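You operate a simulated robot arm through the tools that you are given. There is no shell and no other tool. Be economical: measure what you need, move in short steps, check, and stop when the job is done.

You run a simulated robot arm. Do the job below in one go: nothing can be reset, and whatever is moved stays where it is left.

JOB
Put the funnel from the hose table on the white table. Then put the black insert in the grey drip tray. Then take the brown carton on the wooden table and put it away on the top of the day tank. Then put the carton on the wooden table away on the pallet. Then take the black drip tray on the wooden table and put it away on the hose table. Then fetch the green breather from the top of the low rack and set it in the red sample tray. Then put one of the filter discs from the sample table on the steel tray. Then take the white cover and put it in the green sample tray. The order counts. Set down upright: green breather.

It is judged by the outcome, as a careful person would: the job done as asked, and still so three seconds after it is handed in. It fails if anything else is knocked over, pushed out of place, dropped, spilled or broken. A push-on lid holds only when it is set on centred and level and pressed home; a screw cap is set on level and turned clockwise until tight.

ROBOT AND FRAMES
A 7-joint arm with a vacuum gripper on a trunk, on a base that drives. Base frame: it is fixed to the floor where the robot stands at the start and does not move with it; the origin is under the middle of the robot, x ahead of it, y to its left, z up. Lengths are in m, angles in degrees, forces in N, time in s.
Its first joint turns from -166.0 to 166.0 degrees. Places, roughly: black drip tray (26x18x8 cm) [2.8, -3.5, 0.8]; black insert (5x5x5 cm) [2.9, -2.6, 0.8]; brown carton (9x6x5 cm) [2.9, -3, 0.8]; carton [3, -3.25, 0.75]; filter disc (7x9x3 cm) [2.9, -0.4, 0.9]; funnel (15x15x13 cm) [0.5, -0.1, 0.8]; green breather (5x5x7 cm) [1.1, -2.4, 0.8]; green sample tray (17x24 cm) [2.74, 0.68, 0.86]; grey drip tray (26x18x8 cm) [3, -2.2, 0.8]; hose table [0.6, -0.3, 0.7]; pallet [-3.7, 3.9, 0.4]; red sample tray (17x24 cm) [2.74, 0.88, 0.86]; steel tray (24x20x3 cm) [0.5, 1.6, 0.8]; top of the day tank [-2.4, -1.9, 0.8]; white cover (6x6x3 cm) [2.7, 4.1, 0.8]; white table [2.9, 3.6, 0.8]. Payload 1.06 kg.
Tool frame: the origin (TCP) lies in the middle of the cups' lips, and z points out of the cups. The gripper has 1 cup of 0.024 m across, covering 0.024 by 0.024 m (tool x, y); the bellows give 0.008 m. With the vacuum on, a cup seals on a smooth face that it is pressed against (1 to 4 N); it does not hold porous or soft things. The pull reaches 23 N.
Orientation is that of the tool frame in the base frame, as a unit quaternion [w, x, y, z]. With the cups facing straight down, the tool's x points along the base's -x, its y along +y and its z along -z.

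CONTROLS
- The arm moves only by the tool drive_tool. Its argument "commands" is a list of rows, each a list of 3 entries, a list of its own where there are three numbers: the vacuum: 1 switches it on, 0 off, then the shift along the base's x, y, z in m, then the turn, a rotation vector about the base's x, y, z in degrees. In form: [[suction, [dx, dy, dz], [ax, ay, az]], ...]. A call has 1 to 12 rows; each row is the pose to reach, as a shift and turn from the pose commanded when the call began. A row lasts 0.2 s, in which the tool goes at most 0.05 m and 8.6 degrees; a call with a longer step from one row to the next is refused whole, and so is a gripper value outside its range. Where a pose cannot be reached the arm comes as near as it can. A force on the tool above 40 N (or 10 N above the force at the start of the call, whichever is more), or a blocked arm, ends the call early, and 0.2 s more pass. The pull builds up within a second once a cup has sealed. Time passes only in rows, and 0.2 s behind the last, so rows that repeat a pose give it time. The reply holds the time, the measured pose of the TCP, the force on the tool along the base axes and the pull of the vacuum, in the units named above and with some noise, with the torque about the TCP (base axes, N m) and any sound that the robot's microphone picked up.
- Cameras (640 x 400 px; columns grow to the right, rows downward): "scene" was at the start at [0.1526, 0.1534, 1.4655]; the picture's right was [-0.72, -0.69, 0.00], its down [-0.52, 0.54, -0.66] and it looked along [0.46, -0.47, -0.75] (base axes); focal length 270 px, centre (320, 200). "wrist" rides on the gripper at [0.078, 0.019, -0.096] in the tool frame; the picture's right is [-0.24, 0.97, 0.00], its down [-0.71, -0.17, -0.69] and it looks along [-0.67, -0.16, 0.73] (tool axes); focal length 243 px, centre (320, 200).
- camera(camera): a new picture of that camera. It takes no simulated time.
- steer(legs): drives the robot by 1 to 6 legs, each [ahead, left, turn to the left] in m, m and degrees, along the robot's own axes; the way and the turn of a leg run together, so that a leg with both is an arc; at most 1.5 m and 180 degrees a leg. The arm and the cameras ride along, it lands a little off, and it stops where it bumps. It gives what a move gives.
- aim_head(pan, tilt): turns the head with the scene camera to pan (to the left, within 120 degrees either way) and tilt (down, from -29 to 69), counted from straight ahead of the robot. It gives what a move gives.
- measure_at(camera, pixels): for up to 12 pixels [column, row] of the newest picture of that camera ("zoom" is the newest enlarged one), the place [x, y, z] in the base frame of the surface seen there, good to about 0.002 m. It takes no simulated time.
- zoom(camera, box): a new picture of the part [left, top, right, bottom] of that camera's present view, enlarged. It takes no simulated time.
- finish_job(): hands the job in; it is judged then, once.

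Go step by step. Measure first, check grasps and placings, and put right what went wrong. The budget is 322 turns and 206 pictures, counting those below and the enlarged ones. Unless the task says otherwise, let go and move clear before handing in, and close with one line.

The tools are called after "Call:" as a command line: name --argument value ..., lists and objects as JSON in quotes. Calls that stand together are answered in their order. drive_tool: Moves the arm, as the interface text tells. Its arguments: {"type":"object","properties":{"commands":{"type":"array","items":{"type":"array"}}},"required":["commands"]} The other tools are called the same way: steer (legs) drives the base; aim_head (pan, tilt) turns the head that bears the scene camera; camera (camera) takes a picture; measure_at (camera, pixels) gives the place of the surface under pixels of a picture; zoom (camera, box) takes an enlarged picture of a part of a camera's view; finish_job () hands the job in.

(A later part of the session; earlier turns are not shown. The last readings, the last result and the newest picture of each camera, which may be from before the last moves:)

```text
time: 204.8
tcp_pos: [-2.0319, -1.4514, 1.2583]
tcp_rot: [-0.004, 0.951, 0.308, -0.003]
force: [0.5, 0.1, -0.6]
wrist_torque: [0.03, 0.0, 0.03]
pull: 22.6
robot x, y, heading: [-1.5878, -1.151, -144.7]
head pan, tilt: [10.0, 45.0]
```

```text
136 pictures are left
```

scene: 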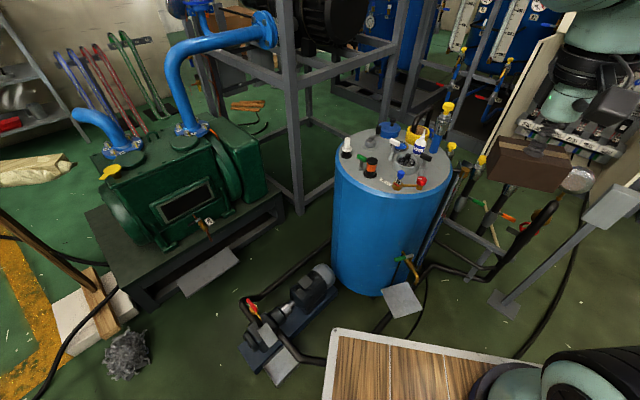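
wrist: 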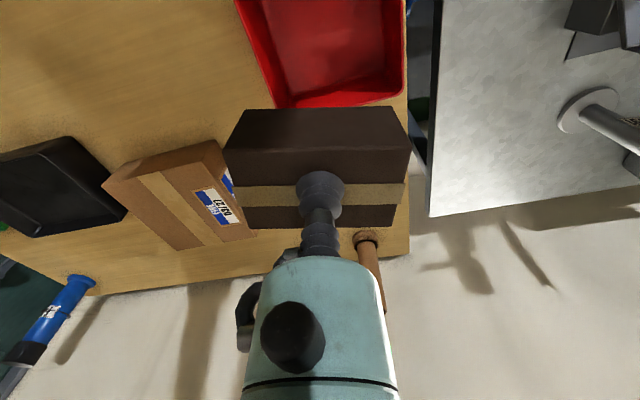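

Call:
zoom --camera "scene" --box '[320, 90, 480, 210]'

Call:
measure_at --camera "scene" --pixels '[[340, 160], [385, 192], [445, 170], [365, 130], [360, 175], [420, 160], [375, 145], [335, 335], [330, 350], [400, 300], [345, 150], [420, 190]]'

```text
3.33 times, centred on (400, 150) of scene
```

zoom: 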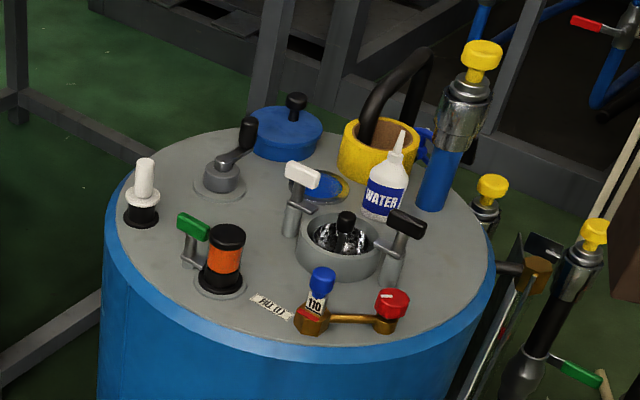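

```text
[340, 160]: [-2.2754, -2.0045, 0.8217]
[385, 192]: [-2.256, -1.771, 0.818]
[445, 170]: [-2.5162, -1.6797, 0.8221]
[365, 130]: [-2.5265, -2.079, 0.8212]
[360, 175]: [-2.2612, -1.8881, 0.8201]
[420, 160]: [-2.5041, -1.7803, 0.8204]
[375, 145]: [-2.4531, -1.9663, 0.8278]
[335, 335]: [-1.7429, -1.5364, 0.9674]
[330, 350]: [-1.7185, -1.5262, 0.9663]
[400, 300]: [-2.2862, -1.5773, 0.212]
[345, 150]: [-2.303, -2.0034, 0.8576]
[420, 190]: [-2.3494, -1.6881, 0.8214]
```

Candidate free spots: right side near zoom (445,255) and left near (180,220). I measure both areas.

Call:
measure_at --camera "zoom" --pixels '[[432, 218], [480, 225], [488, 255], [460, 295], [415, 290], [410, 262], [150, 232], [190, 200], [165, 270], [180, 180], [160, 165], [210, 205]]'

Call:
measure_at --camera "zoom" --pixels '[[405, 220], [395, 300], [385, 280], [195, 270], [245, 285], [280, 310], [190, 225], [142, 212], [220, 180], [240, 210], [270, 250], [270, 200]]'

```text
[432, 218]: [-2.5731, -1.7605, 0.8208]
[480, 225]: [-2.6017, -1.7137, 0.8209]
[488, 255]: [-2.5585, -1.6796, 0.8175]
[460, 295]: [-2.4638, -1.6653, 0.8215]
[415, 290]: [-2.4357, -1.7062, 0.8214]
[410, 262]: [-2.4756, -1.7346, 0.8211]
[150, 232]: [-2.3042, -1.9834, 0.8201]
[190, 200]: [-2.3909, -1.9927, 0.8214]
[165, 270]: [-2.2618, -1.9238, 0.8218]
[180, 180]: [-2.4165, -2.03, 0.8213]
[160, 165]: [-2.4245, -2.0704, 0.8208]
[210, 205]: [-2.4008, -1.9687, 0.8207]
```

```text
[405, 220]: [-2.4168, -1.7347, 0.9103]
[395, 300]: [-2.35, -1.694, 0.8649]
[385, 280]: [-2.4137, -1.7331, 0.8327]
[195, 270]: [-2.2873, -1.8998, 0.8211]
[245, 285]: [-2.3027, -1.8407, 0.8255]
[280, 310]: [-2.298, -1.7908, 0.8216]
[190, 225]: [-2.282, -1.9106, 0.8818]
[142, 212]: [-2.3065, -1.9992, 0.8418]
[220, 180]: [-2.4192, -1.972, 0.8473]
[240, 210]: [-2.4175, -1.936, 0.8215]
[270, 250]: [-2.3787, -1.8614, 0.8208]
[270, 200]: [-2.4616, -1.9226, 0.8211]
```

The right-side pocket (centre ≈(-2.522,-1.714)) fits the carton with its long side along the rim. I measure obstacles near the robot: floor pipes, valves, and the stand at right.

Call:
measure_at --camera "scene" --pixels '[[375, 325], [425, 272], [455, 262], [495, 255], [485, 165], [560, 195], [500, 300], [612, 205], [577, 180], [448, 108], [452, 130], [436, 145]]'

Call:
aim_head --pan 0 --tilt 60

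Call:
camera --camera "scene"

```text
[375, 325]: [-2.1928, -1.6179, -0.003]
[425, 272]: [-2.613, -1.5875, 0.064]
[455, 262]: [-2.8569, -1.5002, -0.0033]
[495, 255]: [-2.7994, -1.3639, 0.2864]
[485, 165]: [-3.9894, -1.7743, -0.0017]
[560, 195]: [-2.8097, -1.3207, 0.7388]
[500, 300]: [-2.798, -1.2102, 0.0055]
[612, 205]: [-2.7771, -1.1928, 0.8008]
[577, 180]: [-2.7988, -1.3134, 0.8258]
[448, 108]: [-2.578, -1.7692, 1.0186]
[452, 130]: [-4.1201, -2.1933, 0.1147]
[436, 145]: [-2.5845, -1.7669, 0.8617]
```

```text
time: 205.6
tcp_pos: [-2.0315, -1.4525, 1.2584]
tcp_rot: [-0.003, 0.951, 0.308, -0.003]
force: [0.8, 0.2, -1.6]
wrist_torque: [0.01, -0.01, -0.02]
pull: 23.0
robot x, y, heading: [-1.5919, -1.1506, -144.3]
head pan, tilt: [0.0, 60.0]
```

```text
134 pictures are left
```

scene: 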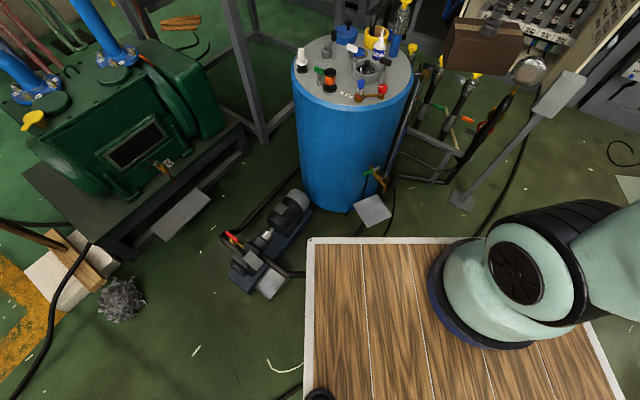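

I drive forward 0.22 m (pump and plate stay clear), then turn the tool +93° at height so the carton's long side follows the rim with the camera pointing outward.

Call:
steer --legs '[[0.22, 0, 0]]'

Call:
drive_tool --commands '[[1, [0, 0, 0], [0, 0, 8.5]], [1, [0, 0, 0], [0, 0, 17]], [1, [0, 0, 0], [0, 0, 25.5]], [1, [0, 0, 0], [0, 0, 34]], [1, [0, 0, 0], [0, 0, 42.5]], [1, [0, 0, 0], [0, 0, 51]], [1, [0, 0, 0], [0, 0, 59.5]], [1, [0, 0, 0], [0, 0, 68]], [1, [0, 0, 0], [0, 0, 76.5]], [1, [0, 0, 0], [0, 0, 85]], [1, [0, 0, 0], [0, 0, 93]], [1, [0, 0, 0], [0, 0, 93]]]'

Call:
camera --camera "wrist"

Call:
aim_head --pan 0 --tilt 45

Call:
camera --camera "scene"

```text
time: 207.1
tcp_pos: [-2.1528, -1.5433, 1.2585]
tcp_rot: [-0.005, 0.949, 0.316, -0.002]
force: [0.5, 0.4, -1.6]
wrist_torque: [0.04, 0.01, 0.01]
pull: 22.9
robot x, y, heading: [-1.7132, -1.233, -143.7]
head pan, tilt: [0.0, 60.0]
stopped in leg 1: the robot was blocked; the commanded pose is now the measured one
```

```text
time: 209.7
tcp_pos: [-2.152, -1.5429, 1.2577]
tcp_rot: [-0.002, 0.423, 0.906, -0.004]
force: [0.2, 0.5, -1.2]
wrist_torque: [0.01, 0.04, 0.02]
pull: 22.9
robot x, y, heading: [-1.7141, -1.2337, -143.5]
head pan, tilt: [0.0, 60.0]
```

```text
133 pictures are left
```

wrist: 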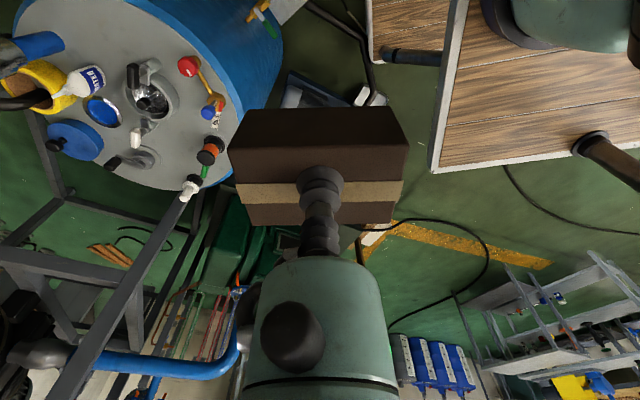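

```text
time: 210.4
tcp_pos: [-2.1512, -1.5425, 1.2581]
tcp_rot: [-0.002, 0.424, 0.906, -0.005]
force: [-0.7, 0.2, -1.6]
wrist_torque: [0.03, 0.0, 0.03]
pull: 23.1
robot x, y, heading: [-1.7125, -1.2306, -143.4]
head pan, tilt: [0.0, 45.0]
```

```text
132 pictures are left
```

scene: 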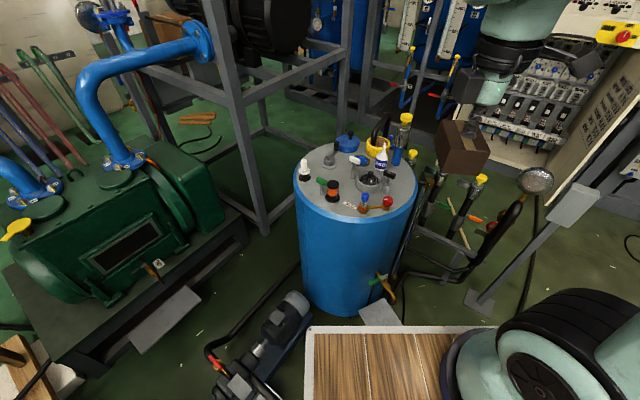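

The drive stopped slightly early on contact, so I back off 2 cm; target is still within reach. Then I move over the pocket at height.

Call:
steer --legs '[[-0.02, 0, 0]]'

Call:
drive_tool --commands '[[1, [-0.04, -0.018, 0], [0, 0, 0]], [1, [-0.08, -0.036, 0], [0, 0, 0]], [1, [-0.12, -0.054, 0], [0, 0, 0]], [1, [-0.16, -0.072, 0], [0, 0, 0]], [1, [-0.2, -0.09, 0], [0, 0, 0]], [1, [-0.24, -0.108, 0], [0, 0, 0]], [1, [-0.28, -0.126, 0], [0, 0, 0]], [1, [-0.32, -0.144, 0], [0, 0, 0]], [1, [-0.36, -0.162, 0], [0, 0, 0]], [1, [-0.37, -0.172, 0], [0, 0, 0]], [1, [-0.37, -0.172, 0], [0, 0, 0]]]'

Call:
camera --camera "wrist"

Call:
camera --camera "scene"

```text
time: 211.2
tcp_pos: [-2.1365, -1.5316, 1.2574]
tcp_rot: [-0.002, 0.424, 0.906, -0.005]
force: [0.2, 0.2, -1.2]
wrist_torque: [0.05, 0.0, -0.01]
pull: 22.9
robot x, y, heading: [-1.6938, -1.2193, -143.7]
head pan, tilt: [0.0, 45.0]
```

```text
time: 213.6
tcp_pos: [-2.5058, -1.7007, 1.2584]
tcp_rot: [-0.002, 0.424, 0.906, -0.004]
force: [0.3, -0.1, -0.7]
wrist_torque: [0.02, 0.03, 0.01]
pull: 22.9
robot x, y, heading: [-1.6957, -1.2206, -143.8]
head pan, tilt: [0.0, 45.0]
```

```text
131 pictures are left
```

wrist: 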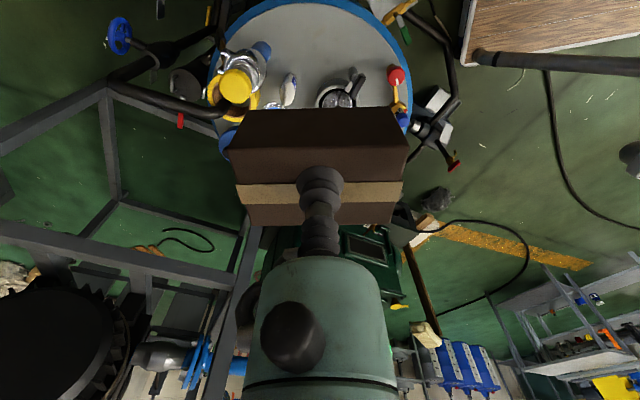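

```text
130 pictures are left
```

scene: 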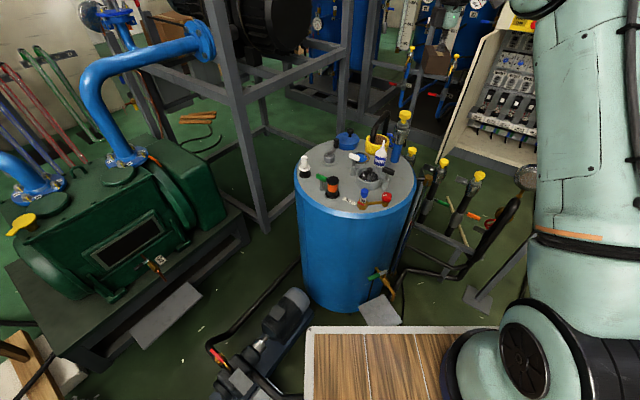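

I correct y by −5 mm and descend in stages beside the yellow-knob riser.

Call:
drive_tool --commands '[[1, [-0.002, -0.005, -0.04], [0, 0, 0]], [1, [-0.002, -0.005, -0.08], [0, 0, 0]], [1, [-0.002, -0.005, -0.12], [0, 0, 0]], [1, [-0.002, -0.005, -0.15], [0, 0, 0]], [1, [-0.002, -0.005, -0.15], [0, 0, 0]]]'

Call:
camera --camera "wrist"

Call:
camera --camera "scene"

```text
time: 214.8
tcp_pos: [-2.5078, -1.7088, 1.1061]
tcp_rot: [-0.003, 0.424, 0.905, -0.004]
force: [0.1, -0.4, -0.8]
wrist_torque: [0.02, -0.01, 0.0]
pull: 22.8
robot x, y, heading: [-1.6971, -1.2234, -143.7]
head pan, tilt: [0.0, 45.0]
```

```text
129 pictures are left
```

wrist: 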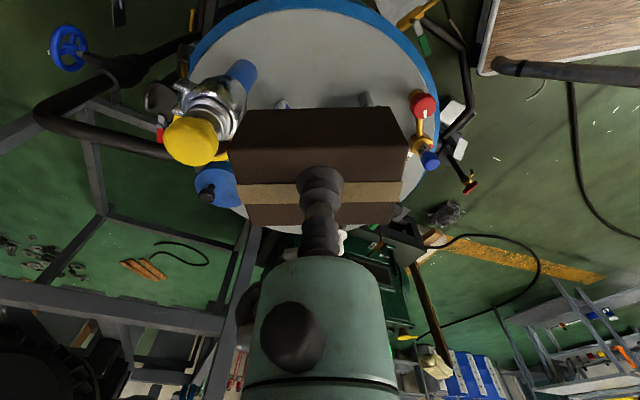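

```text
128 pictures are left
```

scene: 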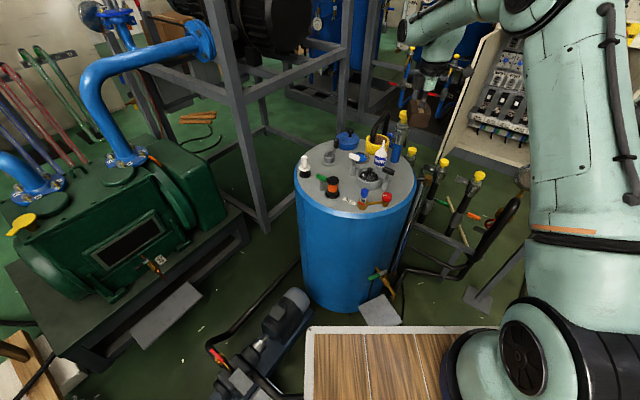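

The riser knob (190,140) is left of the carton edge. I descend further and keep watching.

Call:
drive_tool --commands '[[1, [0, 0, -0.03], [0, 0, 0]], [1, [0, 0, -0.06], [0, 0, 0]], [1, [0, 0, -0.09], [0, 0, 0]], [1, [0, 0, -0.12], [0, 0, 0]], [1, [0, 0, -0.12], [0, 0, 0]]]'

Call:
camera --camera "wrist"

Call:
zoom --camera "scene" --box '[300, 60, 460, 220]'

```text
time: 216.0
tcp_pos: [-2.5086, -1.7072, 0.9891]
tcp_rot: [-0.002, 0.424, 0.906, -0.005]
force: [0.8, -0.9, -3.0]
wrist_torque: [0.01, 0.01, 0.01]
pull: 22.9
robot x, y, heading: [-1.6944, -1.2201, -143.5]
head pan, tilt: [0.0, 45.0]
```

```text
127 pictures are left
```

wrist: 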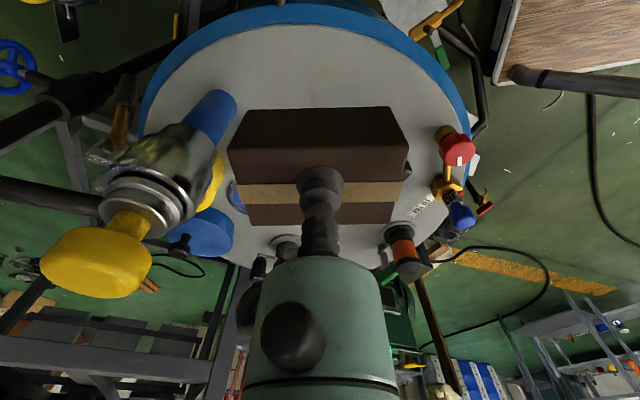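

```text
2.50 times, centred on (380, 140) of scene
```

zoom: 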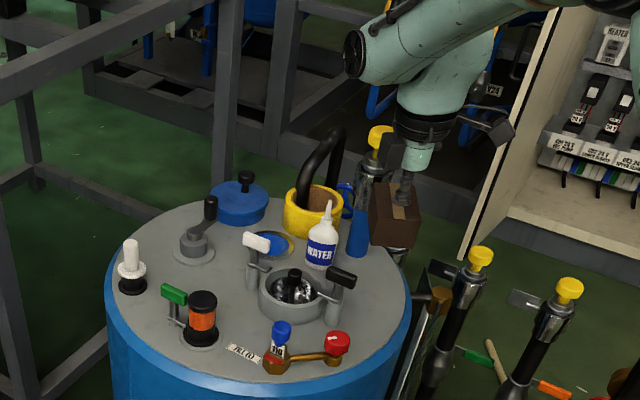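

Clear of the riser so far. Continuing down to near the surface.

Call:
drive_tool --commands '[[1, [0, 0, -0.03], [0, 0, 0]], [1, [0, 0, -0.06], [0, 0, 0]], [1, [0, 0, -0.09], [0, 0, 0]], [1, [0, 0, -0.1], [0, 0, 0]], [1, [0, 0, -0.1], [0, 0, 0]]]'

Call:
camera --camera "wrist"

Call:
zoom --camera "scene" --box '[300, 80, 460, 220]'

```text
time: 217.2
tcp_pos: [-2.5086, -1.7087, 0.8885]
tcp_rot: [-0.002, 0.424, 0.906, -0.005]
force: [-1.0, -0.4, -1.2]
wrist_torque: [0.01, 0.0, 0.05]
pull: 22.8
robot x, y, heading: [-1.7, -1.2215, -143.2]
head pan, tilt: [0.0, 45.0]
```

```text
125 pictures are left
```

wrist: 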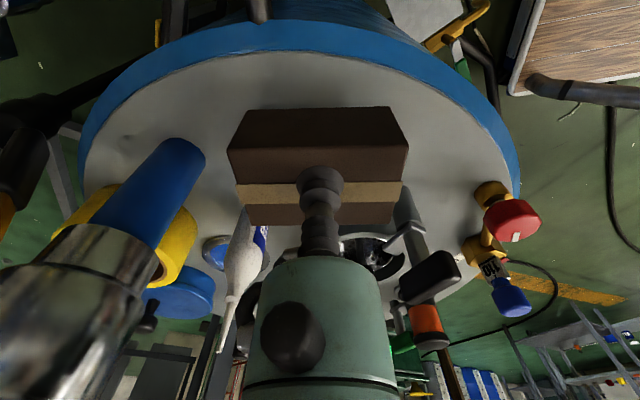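

```text
2.86 times, centred on (380, 150) of scene
```

zoom: 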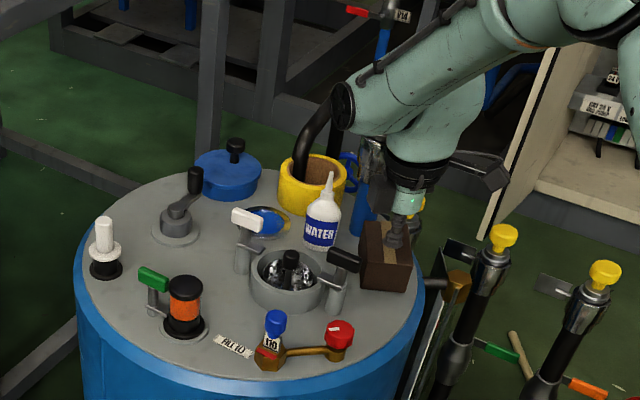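

Free pocket with some room toward the rim; I shift 6 mm outward and set down.

Call:
drive_tool --commands '[[1, [-0.003, 0.005, 0], [0, 0, 0]], [1, [-0.003, 0.005, -0.008], [0, 0, 0]], [1, [-0.003, 0.005, -0.013], [0, 0, 0]], [1, [-0.003, 0.005, -0.017], [0, 0, 0]], [1, [-0.003, 0.005, -0.019], [0, 0, 0]], [1, [-0.003, 0.005, -0.019], [0, 0, 0]]]'

```text
time: 218.6
tcp_pos: [-2.5117, -1.7033, 0.8698]
tcp_rot: [-0.002, 0.425, 0.905, -0.005]
force: [-1.5, -0.8, 2.1]
wrist_torque: [-0.01, -0.04, 0.0]
pull: 23.2
robot x, y, heading: [-1.699, -1.2239, -143.4]
head pan, tilt: [0.0, 45.0]
```

Contact felt (z-force flipped to +2). I press 1 mm more, release and rise.

Call:
drive_tool --commands '[[1, [0, 0, -0.0012], [0, 0, 0]], [0, [0, 0, -0.0012], [0, 0, 0]], [0, [0, 0, -0.0012], [0, 0, 0]], [0, [0, 0, -0.0012], [0, 0, 0]], [0, [0, 0, 0.01], [0, 0, 0]], [0, [0, 0, 0.05], [0, 0, 0]], [0, [0, 0, 0.1], [0, 0, 0]], [0, [0, 0, 0.15], [0, 0, 0]], [0, [0, 0, 0.2], [0, 0, 0]], [0, [0, 0, 0.25], [0, 0, 0]], [0, [0, 0, 0.3], [0, 0, 0]], [0, [0, 0, 0.35], [0, 0, 0]]]'

Call:
zoom --camera "scene" --box '[300, 80, 460, 220]'

Call:
camera --camera "wrist"

```text
time: 221.2
tcp_pos: [-2.5103, -1.6982, 1.2201]
tcp_rot: [-0.002, 0.424, 0.906, -0.004]
force: [-0.2, -1.0, -0.2]
wrist_torque: [0.0, 0.01, -0.01]
pull: 0.1
robot x, y, heading: [-1.6974, -1.2175, -143.4]
head pan, tilt: [0.0, 45.0]
```

```text
2.86 times, centred on (380, 150) of scene
```

zoom: 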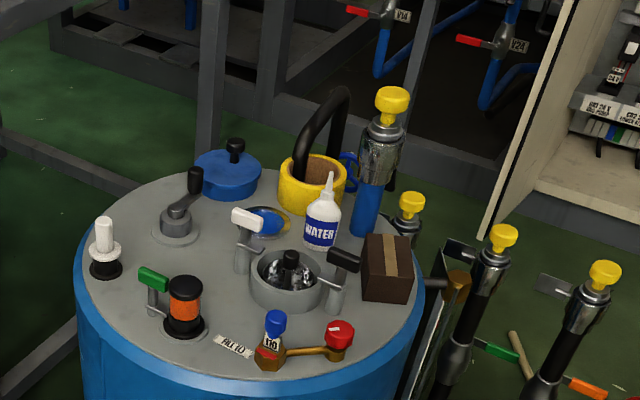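

```text
122 pictures are left
```

wrist: 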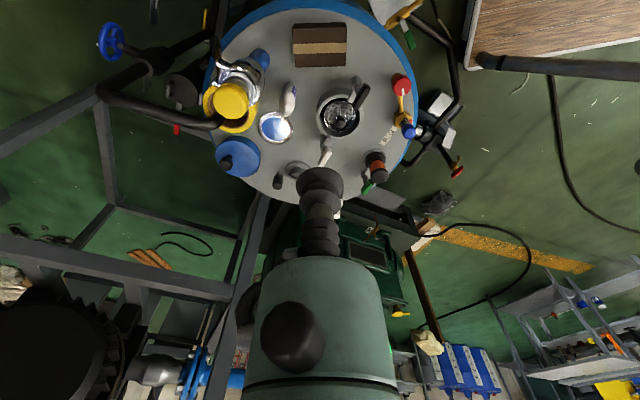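

Carton placed neatly on the tank top. I retract the arm with the yaw undone, and head back to the wooden table.

Call:
drive_tool --commands '[[0, [0.035, 0.016, 0.01], [0, 0, -8.5]], [0, [0.07, 0.032, 0.02], [0, 0, -17]], [0, [0.105, 0.048, 0.02], [0, 0, -25.5]], [0, [0.14, 0.064, 0.02], [0, 0, -34]], [0, [0.175, 0.08, 0.02], [0, 0, -42.5]], [0, [0.21, 0.096, 0.02], [0, 0, -51]], [0, [0.245, 0.112, 0.02], [0, 0, -59.5]], [0, [0.28, 0.128, 0.02], [0, 0, -68]], [0, [0.315, 0.144, 0.02], [0, 0, -76.5]], [0, [0.35, 0.16, 0.02], [0, 0, -85]], [0, [0.37, 0.18, 0.02], [0, 0, -93]]]'

Call:
steer --legs '[[-0.5, 0, 0], [0, 0, 143.5]]'

Call:
aim_head --pan 0 --tilt 25

Call:
camera --camera "scene"

```text
time: 223.6
tcp_pos: [-2.141, -1.5206, 1.2405]
tcp_rot: [-0.004, 0.949, 0.314, -0.001]
force: [0.1, -0.2, -0.5]
wrist_torque: [0.01, -0.08, -0.03]
pull: 0.0
robot x, y, heading: [-1.6984, -1.2202, -143.6]
head pan, tilt: [0.0, 45.0]
```

```text
time: 232.4
tcp_pos: [-0.7512, -0.9762, 1.2402]
tcp_rot: [0.0, 0.031, 1.0, -0.004]
force: [0.0, -0.5, -0.2]
wrist_torque: [-0.02, 0.04, 0.01]
pull: 0.1
robot x, y, heading: [-1.288, -0.9189, -3.5]
head pan, tilt: [0.0, 45.0]
```

```text
time: 233.2
tcp_pos: [-0.7514, -0.9756, 1.2412]
tcp_rot: [-0.001, 0.032, 0.999, -0.003]
force: [0.4, -0.1, 0.1]
wrist_torque: [0.02, -0.01, 0.03]
pull: 0.0
robot x, y, heading: [-1.2821, -0.9122, -3.9]
head pan, tilt: [0.0, 25.0]
```

```text
121 pictures are left
```

scene: 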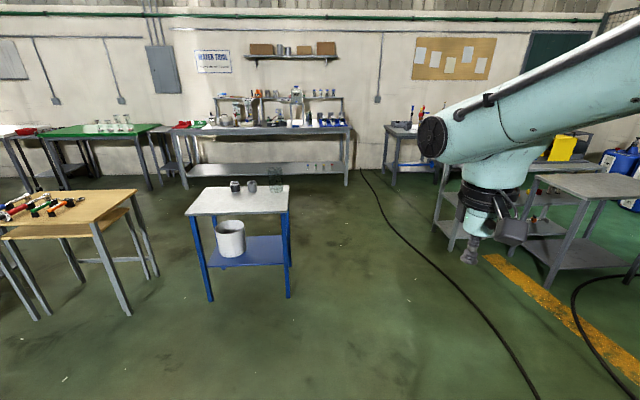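

Clear lane ahead. I drive back toward the corridor mouth.

Call:
steer --legs '[[1.4, -0.25, 3.9], [1.45, 0, 0]]'

```text
time: 247.3
tcp_pos: [2.1277, -1.1389, 1.2406]
tcp_rot: [-0.001, -0.026, 1.0, -0.004]
force: [0.5, 0.6, 0.1]
wrist_torque: [0.03, 0.02, -0.01]
pull: 0.0
robot x, y, heading: [1.5913, -1.1403, 2.7]
head pan, tilt: [0.0, 25.0]
```

Call:
steer --legs '[[0.3, -0.45, -2.7], [0.05, -1.4, -1]]'

Call:
aim_head --pan -5 --tilt 50

Call:
camera --camera "scene"

```text
time: 257.0
tcp_pos: [2.5034, -3.0005, 1.2405]
tcp_rot: [0.0, -0.004, 1.0, -0.004]
force: [1.1, 0.8, 0.9]
wrist_torque: [-0.01, 0.0, -0.04]
pull: 0.0
robot x, y, heading: [1.9672, -2.983, 0.2]
head pan, tilt: [0.0, 25.0]
```

```text
time: 257.9
tcp_pos: [2.5029, -3.0001, 1.2416]
tcp_rot: [-0.001, -0.004, 1.0, -0.004]
force: [-0.5, -0.8, 0.8]
wrist_torque: [0.01, 0.01, -0.03]
pull: 0.0
robot x, y, heading: [1.9655, -2.9812, 0.2]
head pan, tilt: [-5.0, 50.0]
```

```text
120 pictures are left
```

scene: 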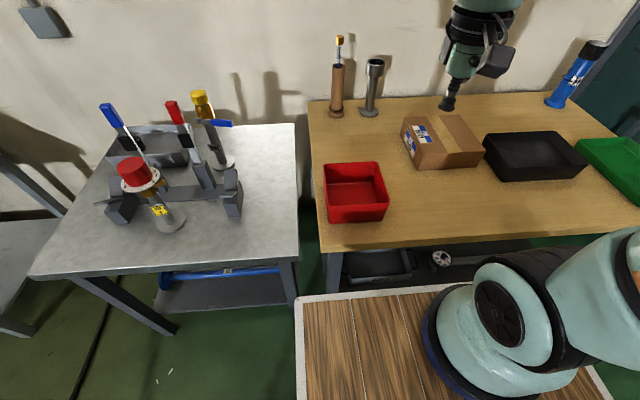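

I measure the big carton's top face and tape.

Call:
zoom --camera "scene" --box '[390, 100, 500, 180]'

```text
5.00 times, centred on (445, 140) of scene
```

zoom: 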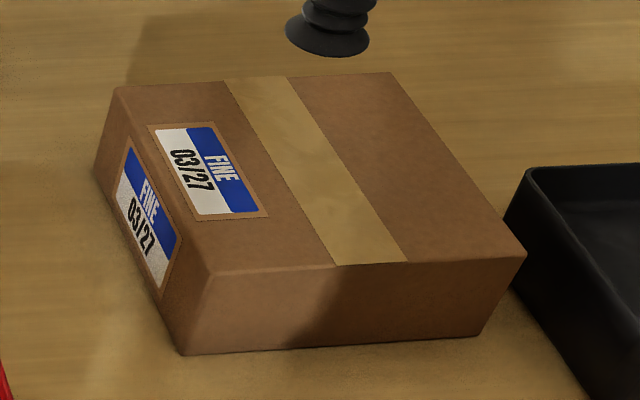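

Call:
measure_at --camera "zoom" --pixels '[[116, 90], [390, 74], [522, 252], [212, 274], [255, 80], [370, 262], [312, 165], [290, 160], [335, 160], [480, 335], [570, 250]]'

```text
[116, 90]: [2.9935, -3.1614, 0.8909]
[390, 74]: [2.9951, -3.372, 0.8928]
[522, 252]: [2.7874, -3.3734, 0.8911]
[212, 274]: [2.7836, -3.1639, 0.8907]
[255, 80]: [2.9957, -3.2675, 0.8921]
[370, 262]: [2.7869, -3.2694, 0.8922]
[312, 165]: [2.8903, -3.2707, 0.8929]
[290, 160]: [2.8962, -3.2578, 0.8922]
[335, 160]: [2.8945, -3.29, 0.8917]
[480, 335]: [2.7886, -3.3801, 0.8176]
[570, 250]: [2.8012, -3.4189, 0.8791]
```

Top centre (2.890,-3.268), on the tape. I shift the base right 0.2 m, then go above.

Call:
steer --legs '[[0.05, -0.22, 0]]'

```text
time: 259.6
tcp_pos: [2.5553, -3.2231, 1.2391]
tcp_rot: [0.0, -0.003, 1.0, -0.005]
force: [0.7, -0.4, 0.6]
wrist_torque: [0.01, 0.03, 0.0]
pull: 0.1
robot x, y, heading: [2.0181, -3.202, 0.0]
head pan, tilt: [-5.0, 50.0]
```

Call:
drive_tool --commands '[[0, [0.03, -0.005, -0.03], [0, 0, 0]], [0, [0.06, -0.01, -0.06], [0, 0, 0]], [0, [0.09, -0.015, -0.09], [0, 0, 0]], [0, [0.12, -0.02, -0.12], [0, 0, 0]], [0, [0.15, -0.025, -0.15], [0, 0, 0]], [0, [0.18, -0.03, -0.18], [0, 0, 0]], [0, [0.21, -0.035, -0.21], [0, 0, 0]], [0, [0.24, -0.04, -0.235], [0, 0, 0]], [0, [0.28, -0.045, -0.25], [0, 0, 0]], [0, [0.32, -0.045, -0.27], [0, 0, 0]], [0, [0.335, -0.045, -0.3], [0, 0, 0]], [0, [0.335, -0.045, -0.32], [0, 0, 0]]]'

Call:
camera --camera "wrist"

```text
time: 262.2
tcp_pos: [2.8909, -3.2683, 0.9199]
tcp_rot: [0.001, -0.003, 1.0, -0.004]
force: [0.4, 0.1, -0.3]
wrist_torque: [-0.01, 0.0, -0.01]
pull: 0.0
robot x, y, heading: [2.0213, -3.2049, 0.4]
head pan, tilt: [-5.0, 50.0]
```

```text
118 pictures are left
```

wrist: 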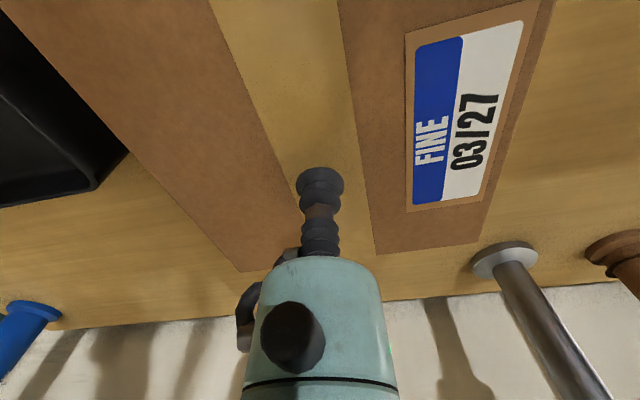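

The cup is over the tape. Press with vacuum.

Call:
drive_tool --commands '[[1, [0, 0, -0.015], [0, 0, 0]], [1, [0, 0, -0.023], [0, 0, 0]], [1, [0, 0, -0.027], [0, 0, 0]], [1, [0, 0, -0.029], [0, 0, 0]], [1, [0, 0, -0.03], [0, 0, 0]], [1, [0, 0, -0.03], [0, 0, 0]], [1, [0, 0, -0.03], [0, 0, 0]]]'

```text
time: 263.8
tcp_pos: [2.8897, -3.2686, 0.8905]
tcp_rot: [0.001, -0.004, 1.0, -0.005]
force: [-4.8, -0.8, 10.8]
wrist_torque: [0.1, -0.04, 0.07]
pull: 23.5
robot x, y, heading: [2.0192, -3.201, 0.0]
head pan, tilt: [-5.0, 50.0]
```

Call:
drive_tool --commands '[[1, [0, 0, 0.005], [0, 0, 0]], [1, [0, 0, 0.02], [0, 0, 0]], [1, [0, 0, 0.05], [0, 0, 0]], [1, [0, 0, 0.085], [0, 0, 0]], [1, [0, 0, 0.12], [0, 0, 0]], [1, [0, 0, 0.155], [0, 0, 0]], [1, [0, 0, 0.19], [0, 0, 0]], [1, [0, 0, 0.225], [0, 0, 0]], [1, [0, 0, 0.26], [0, 0, 0]], [1, [0, 0, 0.3], [0, 0, 0]], [1, [0, 0, 0.34], [0, 0, 0]], [1, [0, 0, 0.38], [0, 0, 0]]]'

Call:
drive_tool --commands '[[1, [-0.03, 0.01, 0.01], [0, 0, 0]], [1, [-0.07, 0.02, 0.01], [0, 0, 0]], [1, [-0.11, 0.03, 0.01], [0, 0, 0]], [1, [-0.15, 0.04, 0.01], [0, 0, 0]], [1, [-0.19, 0.05, 0.01], [0, 0, 0]], [1, [-0.23, 0.06, 0.01], [0, 0, 0]], [1, [-0.27, 0.06, 0.01], [0, 0, 0]], [1, [-0.3, 0.06, 0.01], [0, 0, 0]]]'

Call:
camera --camera "wrist"

Call:
camera --camera "scene"

```text
time: 266.4
tcp_pos: [2.8906, -3.2662, 1.2728]
tcp_rot: [0.0, -0.004, 1.0, -0.004]
force: [0.5, 0.8, -6.7]
wrist_torque: [-0.02, 0.05, -0.01]
pull: 22.7
robot x, y, heading: [2.0206, -3.2032, 0.3]
head pan, tilt: [-5.0, 50.0]
```

```text
time: 268.2
tcp_pos: [2.5898, -3.2096, 1.2784]
tcp_rot: [0.0, -0.003, 1.0, -0.005]
force: [0.4, 0.9, -7.8]
wrist_torque: [0.0, 0.08, 0.0]
pull: 22.8
robot x, y, heading: [2.0196, -3.2032, 0.3]
head pan, tilt: [-5.0, 50.0]
```

```text
117 pictures are left
```

wrist: 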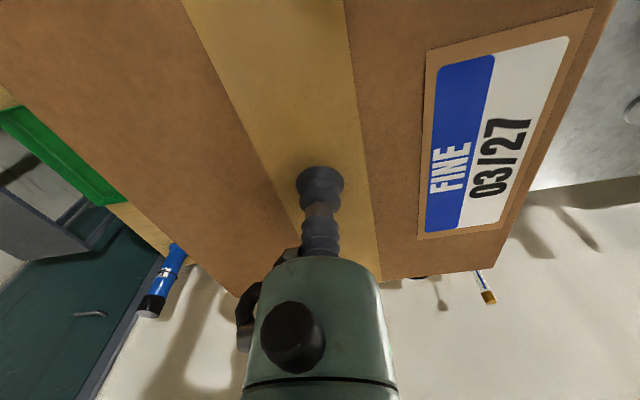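

```text
116 pictures are left
```

scene: 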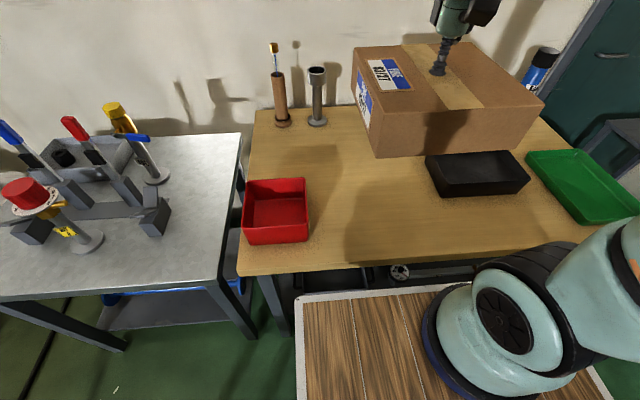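

Carton held (~0.7 kg). I leave the corridor and go west in the open lane.

Call:
steer --legs '[[-0.2, 0.4, 0], [0, 1.4, 0]]'

Call:
steer --legs '[[-1.3, 0.08, 0], [-1.3, 0, 0]]'

Call:
aim_head --pan 120 --tilt 25

Call:
camera --camera "scene"

```text
time: 277.7
tcp_pos: [2.3882, -1.3536, 1.2797]
tcp_rot: [0.0, -0.006, 1.0, -0.004]
force: [1.2, -0.5, -6.9]
wrist_torque: [-0.01, 0.03, -0.04]
pull: 23.1
robot x, y, heading: [1.8191, -1.3514, 0.2]
head pan, tilt: [-5.0, 50.0]
```

```text
time: 290.3
tcp_pos: [-0.1898, -1.286, 1.2792]
tcp_rot: [-0.001, 0.025, 1.0, -0.005]
force: [-0.3, 0.2, -6.5]
wrist_torque: [0.0, 0.04, 0.02]
pull: 22.2
robot x, y, heading: [-0.7592, -1.2468, -3.2]
head pan, tilt: [-5.0, 50.0]
```

```text
time: 292.4
tcp_pos: [-0.1897, -1.2858, 1.2796]
tcp_rot: [0.001, 0.024, 1.0, -0.005]
force: [0.4, 0.0, -7.4]
wrist_torque: [0.01, 0.02, -0.01]
pull: 22.6
robot x, y, heading: [-0.76, -1.2445, -2.9]
head pan, tilt: [120.0, 25.0]
```

```text
115 pictures are left
```

scene: 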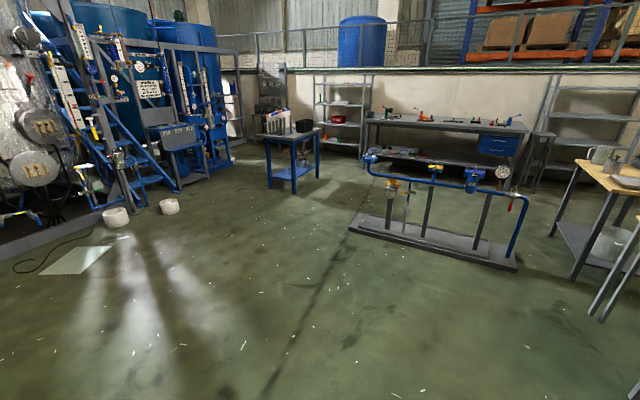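

Open floor toward the blue table (295,160). I measure landmarks.

Call:
measure_at --camera "scene" --pixels '[[268, 138], [322, 130], [294, 192], [350, 228], [375, 155], [338, 120], [115, 218], [168, 206], [185, 185], [240, 140], [320, 150], [262, 100]]'

Call:
zoom --camera "scene" --box '[200, 60, 400, 200]'

```text
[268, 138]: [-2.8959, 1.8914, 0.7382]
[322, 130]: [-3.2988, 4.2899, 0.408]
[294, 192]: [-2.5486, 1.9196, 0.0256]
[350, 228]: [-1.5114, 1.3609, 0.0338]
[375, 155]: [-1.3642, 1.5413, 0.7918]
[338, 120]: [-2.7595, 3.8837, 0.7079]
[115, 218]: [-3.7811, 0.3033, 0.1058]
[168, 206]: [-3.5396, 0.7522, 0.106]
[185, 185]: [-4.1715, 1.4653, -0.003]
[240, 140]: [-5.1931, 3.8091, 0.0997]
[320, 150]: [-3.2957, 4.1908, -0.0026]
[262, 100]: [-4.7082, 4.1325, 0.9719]
```

```text
2.86 times, centred on (300, 130) of scene
```

zoom: 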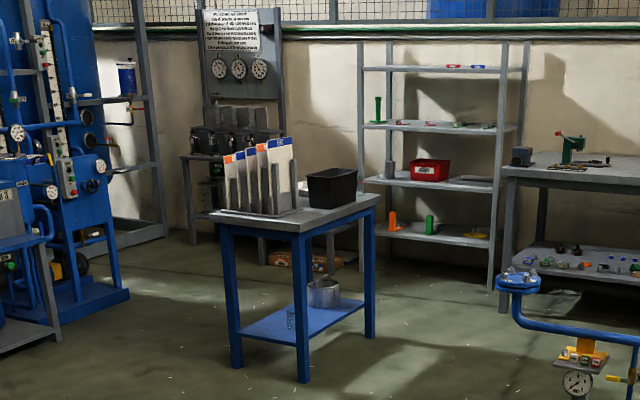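

The pallet lies behind the blue table; I'll pass left of the table. Turn toward (-2.95,0.9) and drive.

Call:
steer --legs '[[0, 0, 138], [1.45, 0, 0], [1.2, 0, 0]]'

Call:
aim_head --pan -15 --tilt 25

Call:
camera --camera "scene"

```text
time: 311.1
tcp_pos: [-3.2517, 0.7612, 1.2794]
tcp_rot: [-0.004, 0.944, -0.331, 0.002]
force: [0.4, 0.2, -5.7]
wrist_torque: [-0.07, -0.04, -0.01]
pull: 23.2
robot x, y, heading: [-2.8116, 0.397, 141.0]
head pan, tilt: [120.0, 25.0]
```

```text
time: 313.2
tcp_pos: [-3.2523, 0.7605, 1.2788]
tcp_rot: [-0.004, 0.944, -0.33, 0.002]
force: [1.4, 0.0, -7.9]
wrist_torque: [-0.04, -0.02, -0.02]
pull: 22.6
robot x, y, heading: [-2.8118, 0.3924, 141.3]
head pan, tilt: [-15.0, 25.0]
```

```text
113 pictures are left
```

scene: 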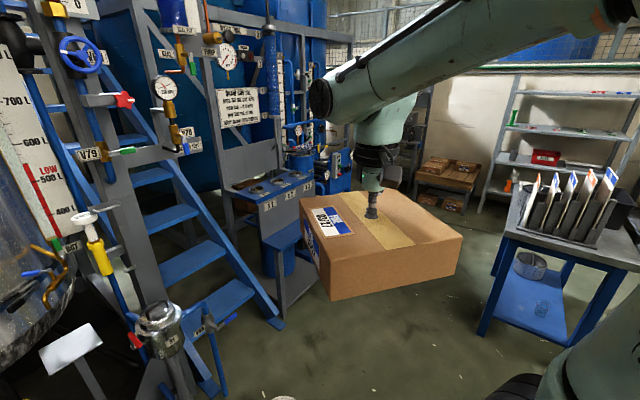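

The pallet is visible at (450,175). Zoom and measure.

Call:
zoom --camera "scene" --box '[400, 130, 520, 230]'

Call:
measure_at --camera "scene" --pixels '[[418, 172], [474, 185], [475, 170], [442, 162], [462, 167], [445, 178], [470, 205], [500, 235], [285, 310], [310, 255]]'

```text
4.00 times, centred on (460, 180) of scene
```

zoom: 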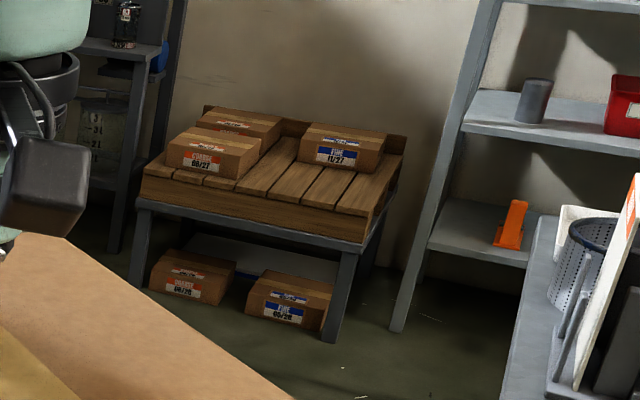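

```text
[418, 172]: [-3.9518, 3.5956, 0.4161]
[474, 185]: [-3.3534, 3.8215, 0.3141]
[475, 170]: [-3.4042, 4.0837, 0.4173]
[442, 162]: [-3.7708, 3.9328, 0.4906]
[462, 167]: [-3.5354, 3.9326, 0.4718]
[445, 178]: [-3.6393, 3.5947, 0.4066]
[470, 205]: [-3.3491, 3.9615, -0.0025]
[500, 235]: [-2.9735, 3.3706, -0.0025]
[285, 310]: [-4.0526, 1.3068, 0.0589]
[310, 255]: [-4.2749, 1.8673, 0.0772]
```

Pallet top z≈0.417 with small cartons at back left and back right. I drive around the blue table's left side.

Call:
steer --legs '[[0, 0, -25], [1.3, 0, 0], [0, 0, -24]]'

Call:
aim_head --pan 0 --tilt 30

Call:
camera --camera "scene"

```text
time: 322.2
tcp_pos: [-3.3746, 2.1207, 1.2783]
tcp_rot: [-0.003, 0.717, -0.697, 0.003]
force: [0.2, 0.3, -6.9]
wrist_torque: [-0.02, 0.01, -0.01]
pull: 23.2
robot x, y, heading: [-3.3662, 1.5483, 91.7]
head pan, tilt: [-15.0, 25.0]
```

```text
time: 323.0
tcp_pos: [-3.3752, 2.1202, 1.2794]
tcp_rot: [-0.002, 0.716, -0.698, 0.003]
force: [0.0, 0.2, -6.9]
wrist_torque: [-0.06, 0.04, 0.0]
pull: 22.7
robot x, y, heading: [-3.3698, 1.5486, 91.4]
head pan, tilt: [0.0, 30.0]
```

```text
111 pictures are left
```

scene: 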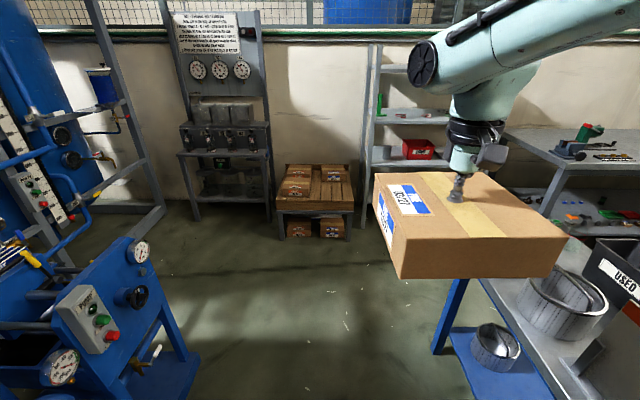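

Call:
measure_at --camera "scene" --pixels '[[195, 370], [185, 330], [435, 350], [460, 300], [590, 390], [345, 210], [280, 210], [345, 172], [290, 170], [315, 195]]'

```text
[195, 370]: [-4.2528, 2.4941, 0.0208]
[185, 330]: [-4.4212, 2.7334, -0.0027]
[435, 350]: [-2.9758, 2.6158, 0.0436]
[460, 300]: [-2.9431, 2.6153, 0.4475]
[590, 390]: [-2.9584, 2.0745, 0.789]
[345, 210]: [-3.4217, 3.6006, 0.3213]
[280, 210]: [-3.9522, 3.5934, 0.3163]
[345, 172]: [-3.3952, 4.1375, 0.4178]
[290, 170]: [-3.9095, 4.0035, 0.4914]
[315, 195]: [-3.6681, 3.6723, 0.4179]
```

Lane is 1.2 m wide; I drive ahead 1.2 m and a bit left.

Call:
steer --legs '[[1.2, 0.25, -1]]'

Call:
aim_head --pan 10 --tilt 55

Call:
camera --camera "scene"

```text
time: 329.2
tcp_pos: [-3.626, 3.3164, 1.2788]
tcp_rot: [-0.003, 0.708, -0.707, 0.003]
force: [0.0, 0.5, -7.2]
wrist_torque: [-0.03, 0.01, -0.01]
pull: 22.7
robot x, y, heading: [-3.6393, 2.7434, 89.9]
head pan, tilt: [0.0, 30.0]
```

```text
time: 330.1
tcp_pos: [-3.6261, 3.3158, 1.2789]
tcp_rot: [-0.004, 0.708, -0.706, 0.004]
force: [-1.4, -0.2, -7.5]
wrist_torque: [-0.03, -0.03, -0.01]
pull: 22.8
robot x, y, heading: [-3.6383, 2.7451, 89.8]
head pan, tilt: [10.0, 55.0]
```

```text
110 pictures are left
```

scene: 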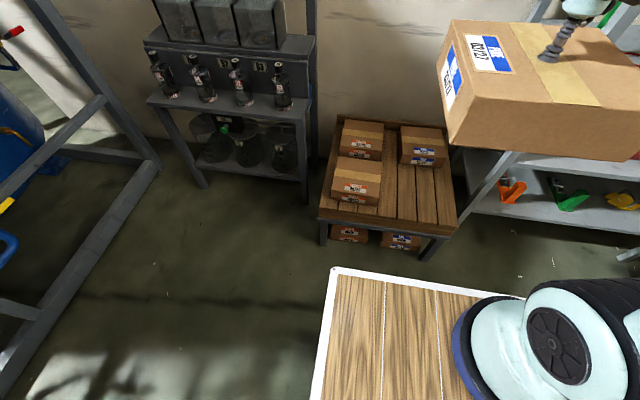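

Call:
zoom --camera "scene" --box '[300, 100, 480, 260]'

```text
2.50 times, centred on (390, 180) of scene
```

zoom: 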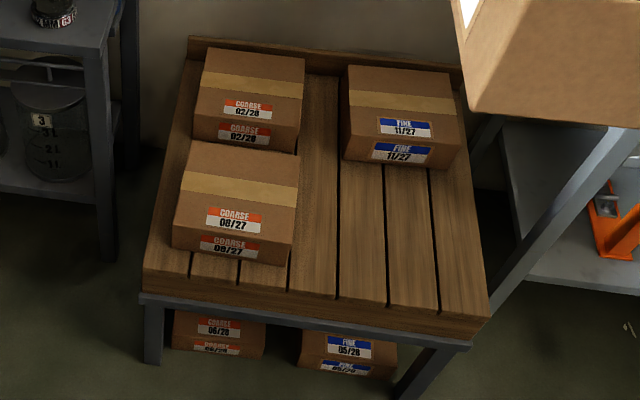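

The free slot is front right, ahead of the FINE carton. I measure its borders.

Call:
measure_at --camera "zoom" --pixels '[[342, 160], [455, 168], [292, 264], [300, 180], [290, 290], [480, 312], [460, 190], [385, 240], [340, 140], [350, 70], [285, 250], [440, 280]]'

```text
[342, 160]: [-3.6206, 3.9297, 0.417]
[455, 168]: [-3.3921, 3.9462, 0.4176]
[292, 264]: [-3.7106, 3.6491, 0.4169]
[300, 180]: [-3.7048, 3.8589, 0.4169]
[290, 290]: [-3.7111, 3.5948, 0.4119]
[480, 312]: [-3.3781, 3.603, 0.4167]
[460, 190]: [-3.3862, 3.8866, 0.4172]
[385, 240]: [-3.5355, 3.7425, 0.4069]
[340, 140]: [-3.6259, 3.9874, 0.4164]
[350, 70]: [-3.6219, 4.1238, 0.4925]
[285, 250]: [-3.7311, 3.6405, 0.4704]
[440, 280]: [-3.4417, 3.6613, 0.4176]
```

Slot spans x −3.71…−3.37, y 3.60…3.93; centre target (-3.53,3.755). I drive 0.2 m closer then position above.

Call:
steer --legs '[[0.2, 0, 0]]'

Call:
drive_tool --commands '[[1, [0.01, 0.025, -0.04], [0, 0, 0]], [1, [0.02, 0.05, -0.08], [0, 0, 0]], [1, [0.03, 0.075, -0.12], [0, 0, 0]], [1, [0.04, 0.1, -0.16], [0, 0, 0]], [1, [0.05, 0.125, -0.2], [0, 0, 0]], [1, [0.06, 0.15, -0.24], [0, 0, 0]], [1, [0.07, 0.175, -0.28], [0, 0, 0]], [1, [0.08, 0.2, -0.32], [0, 0, 0]], [1, [0.09, 0.225, -0.36], [0, 0, 0]], [1, [0.095, 0.24, -0.4], [0, 0, 0]], [1, [0.095, 0.24, -0.44], [0, 0, 0]], [1, [0.095, 0.24, -0.47], [0, 0, 0]]]'

Call:
camera --camera "wrist"

Call:
camera --camera "scene"

```text
time: 331.7
tcp_pos: [-3.6249, 3.5215, 1.2782]
tcp_rot: [-0.004, 0.708, -0.706, 0.003]
force: [-0.2, 0.2, -6.8]
wrist_torque: [-0.07, 0.0, -0.01]
pull: 22.7
robot x, y, heading: [-3.6401, 2.9468, 89.7]
head pan, tilt: [10.0, 55.0]
```

```text
time: 334.3
tcp_pos: [-3.5302, 3.7623, 0.8074]
tcp_rot: [-0.005, 0.707, -0.707, 0.004]
force: [0.9, -0.1, -6.9]
wrist_torque: [-0.06, -0.01, -0.02]
pull: 22.6
robot x, y, heading: [-3.6366, 2.9503, 89.6]
head pan, tilt: [10.0, 55.0]
```

```text
108 pictures are left
```

wrist: 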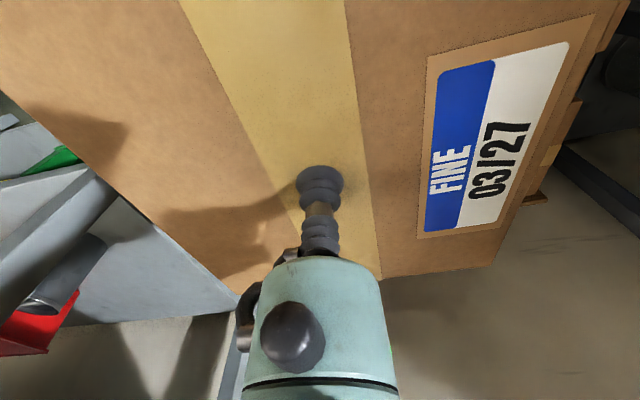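

```text
107 pictures are left
```

scene: 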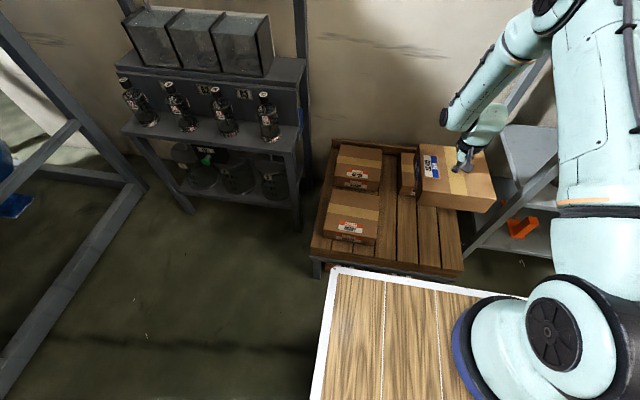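

On line. Continue down to z≈0.52.

Call:
drive_tool --commands '[[1, [0, -0.005, -0.045], [0, 0, 0]], [1, [0, -0.005, -0.09], [0, 0, 0]], [1, [0, -0.005, -0.135], [0, 0, 0]], [1, [0, -0.005, -0.18], [0, 0, 0]], [1, [0, -0.005, -0.225], [0, 0, 0]], [1, [0, -0.005, -0.26], [0, 0, 0]], [1, [0, -0.005, -0.28], [0, 0, 0]], [1, [0, -0.005, -0.28], [0, 0, 0]]]'

Call:
camera --camera "scene"

```text
time: 336.1
tcp_pos: [-3.5325, 3.7573, 0.528]
tcp_rot: [-0.004, 0.708, -0.706, 0.004]
force: [-0.2, -0.6, -7.8]
wrist_torque: [-0.08, -0.04, 0.01]
pull: 23.2
robot x, y, heading: [-3.6355, 2.9507, 89.7]
head pan, tilt: [10.0, 55.0]
```

```text
106 pictures are left
```

scene: 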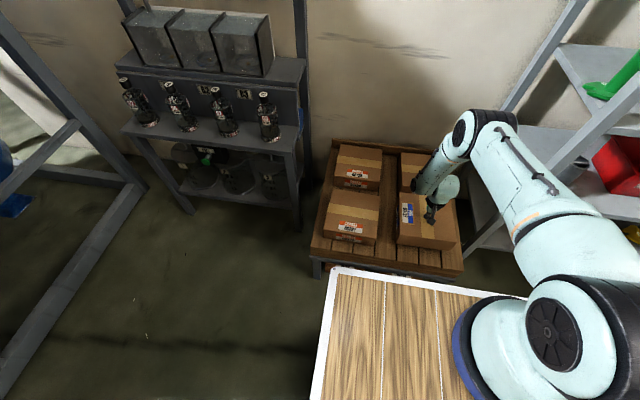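

The carton sits right in the slot. Lower to contact.

Call:
drive_tool --commands '[[1, [0, 0, -0.02], [0, 0, 0]], [1, [0, 0, -0.03], [0, 0, 0]], [1, [0, 0, -0.034], [0, 0, 0]], [1, [0, 0, -0.037], [0, 0, 0]], [1, [0, 0, -0.039], [0, 0, 0]], [1, [0, 0, -0.039], [0, 0, 0]]]'

```text
time: 337.5
tcp_pos: [-3.532, 3.7573, 0.4921]
tcp_rot: [-0.004, 0.708, -0.706, 0.003]
force: [-6.6, -0.6, 11.1]
wrist_torque: [0.13, 0.0, 0.05]
pull: 23.0
robot x, y, heading: [-3.6411, 2.9516, 89.9]
head pan, tilt: [10.0, 55.0]
```

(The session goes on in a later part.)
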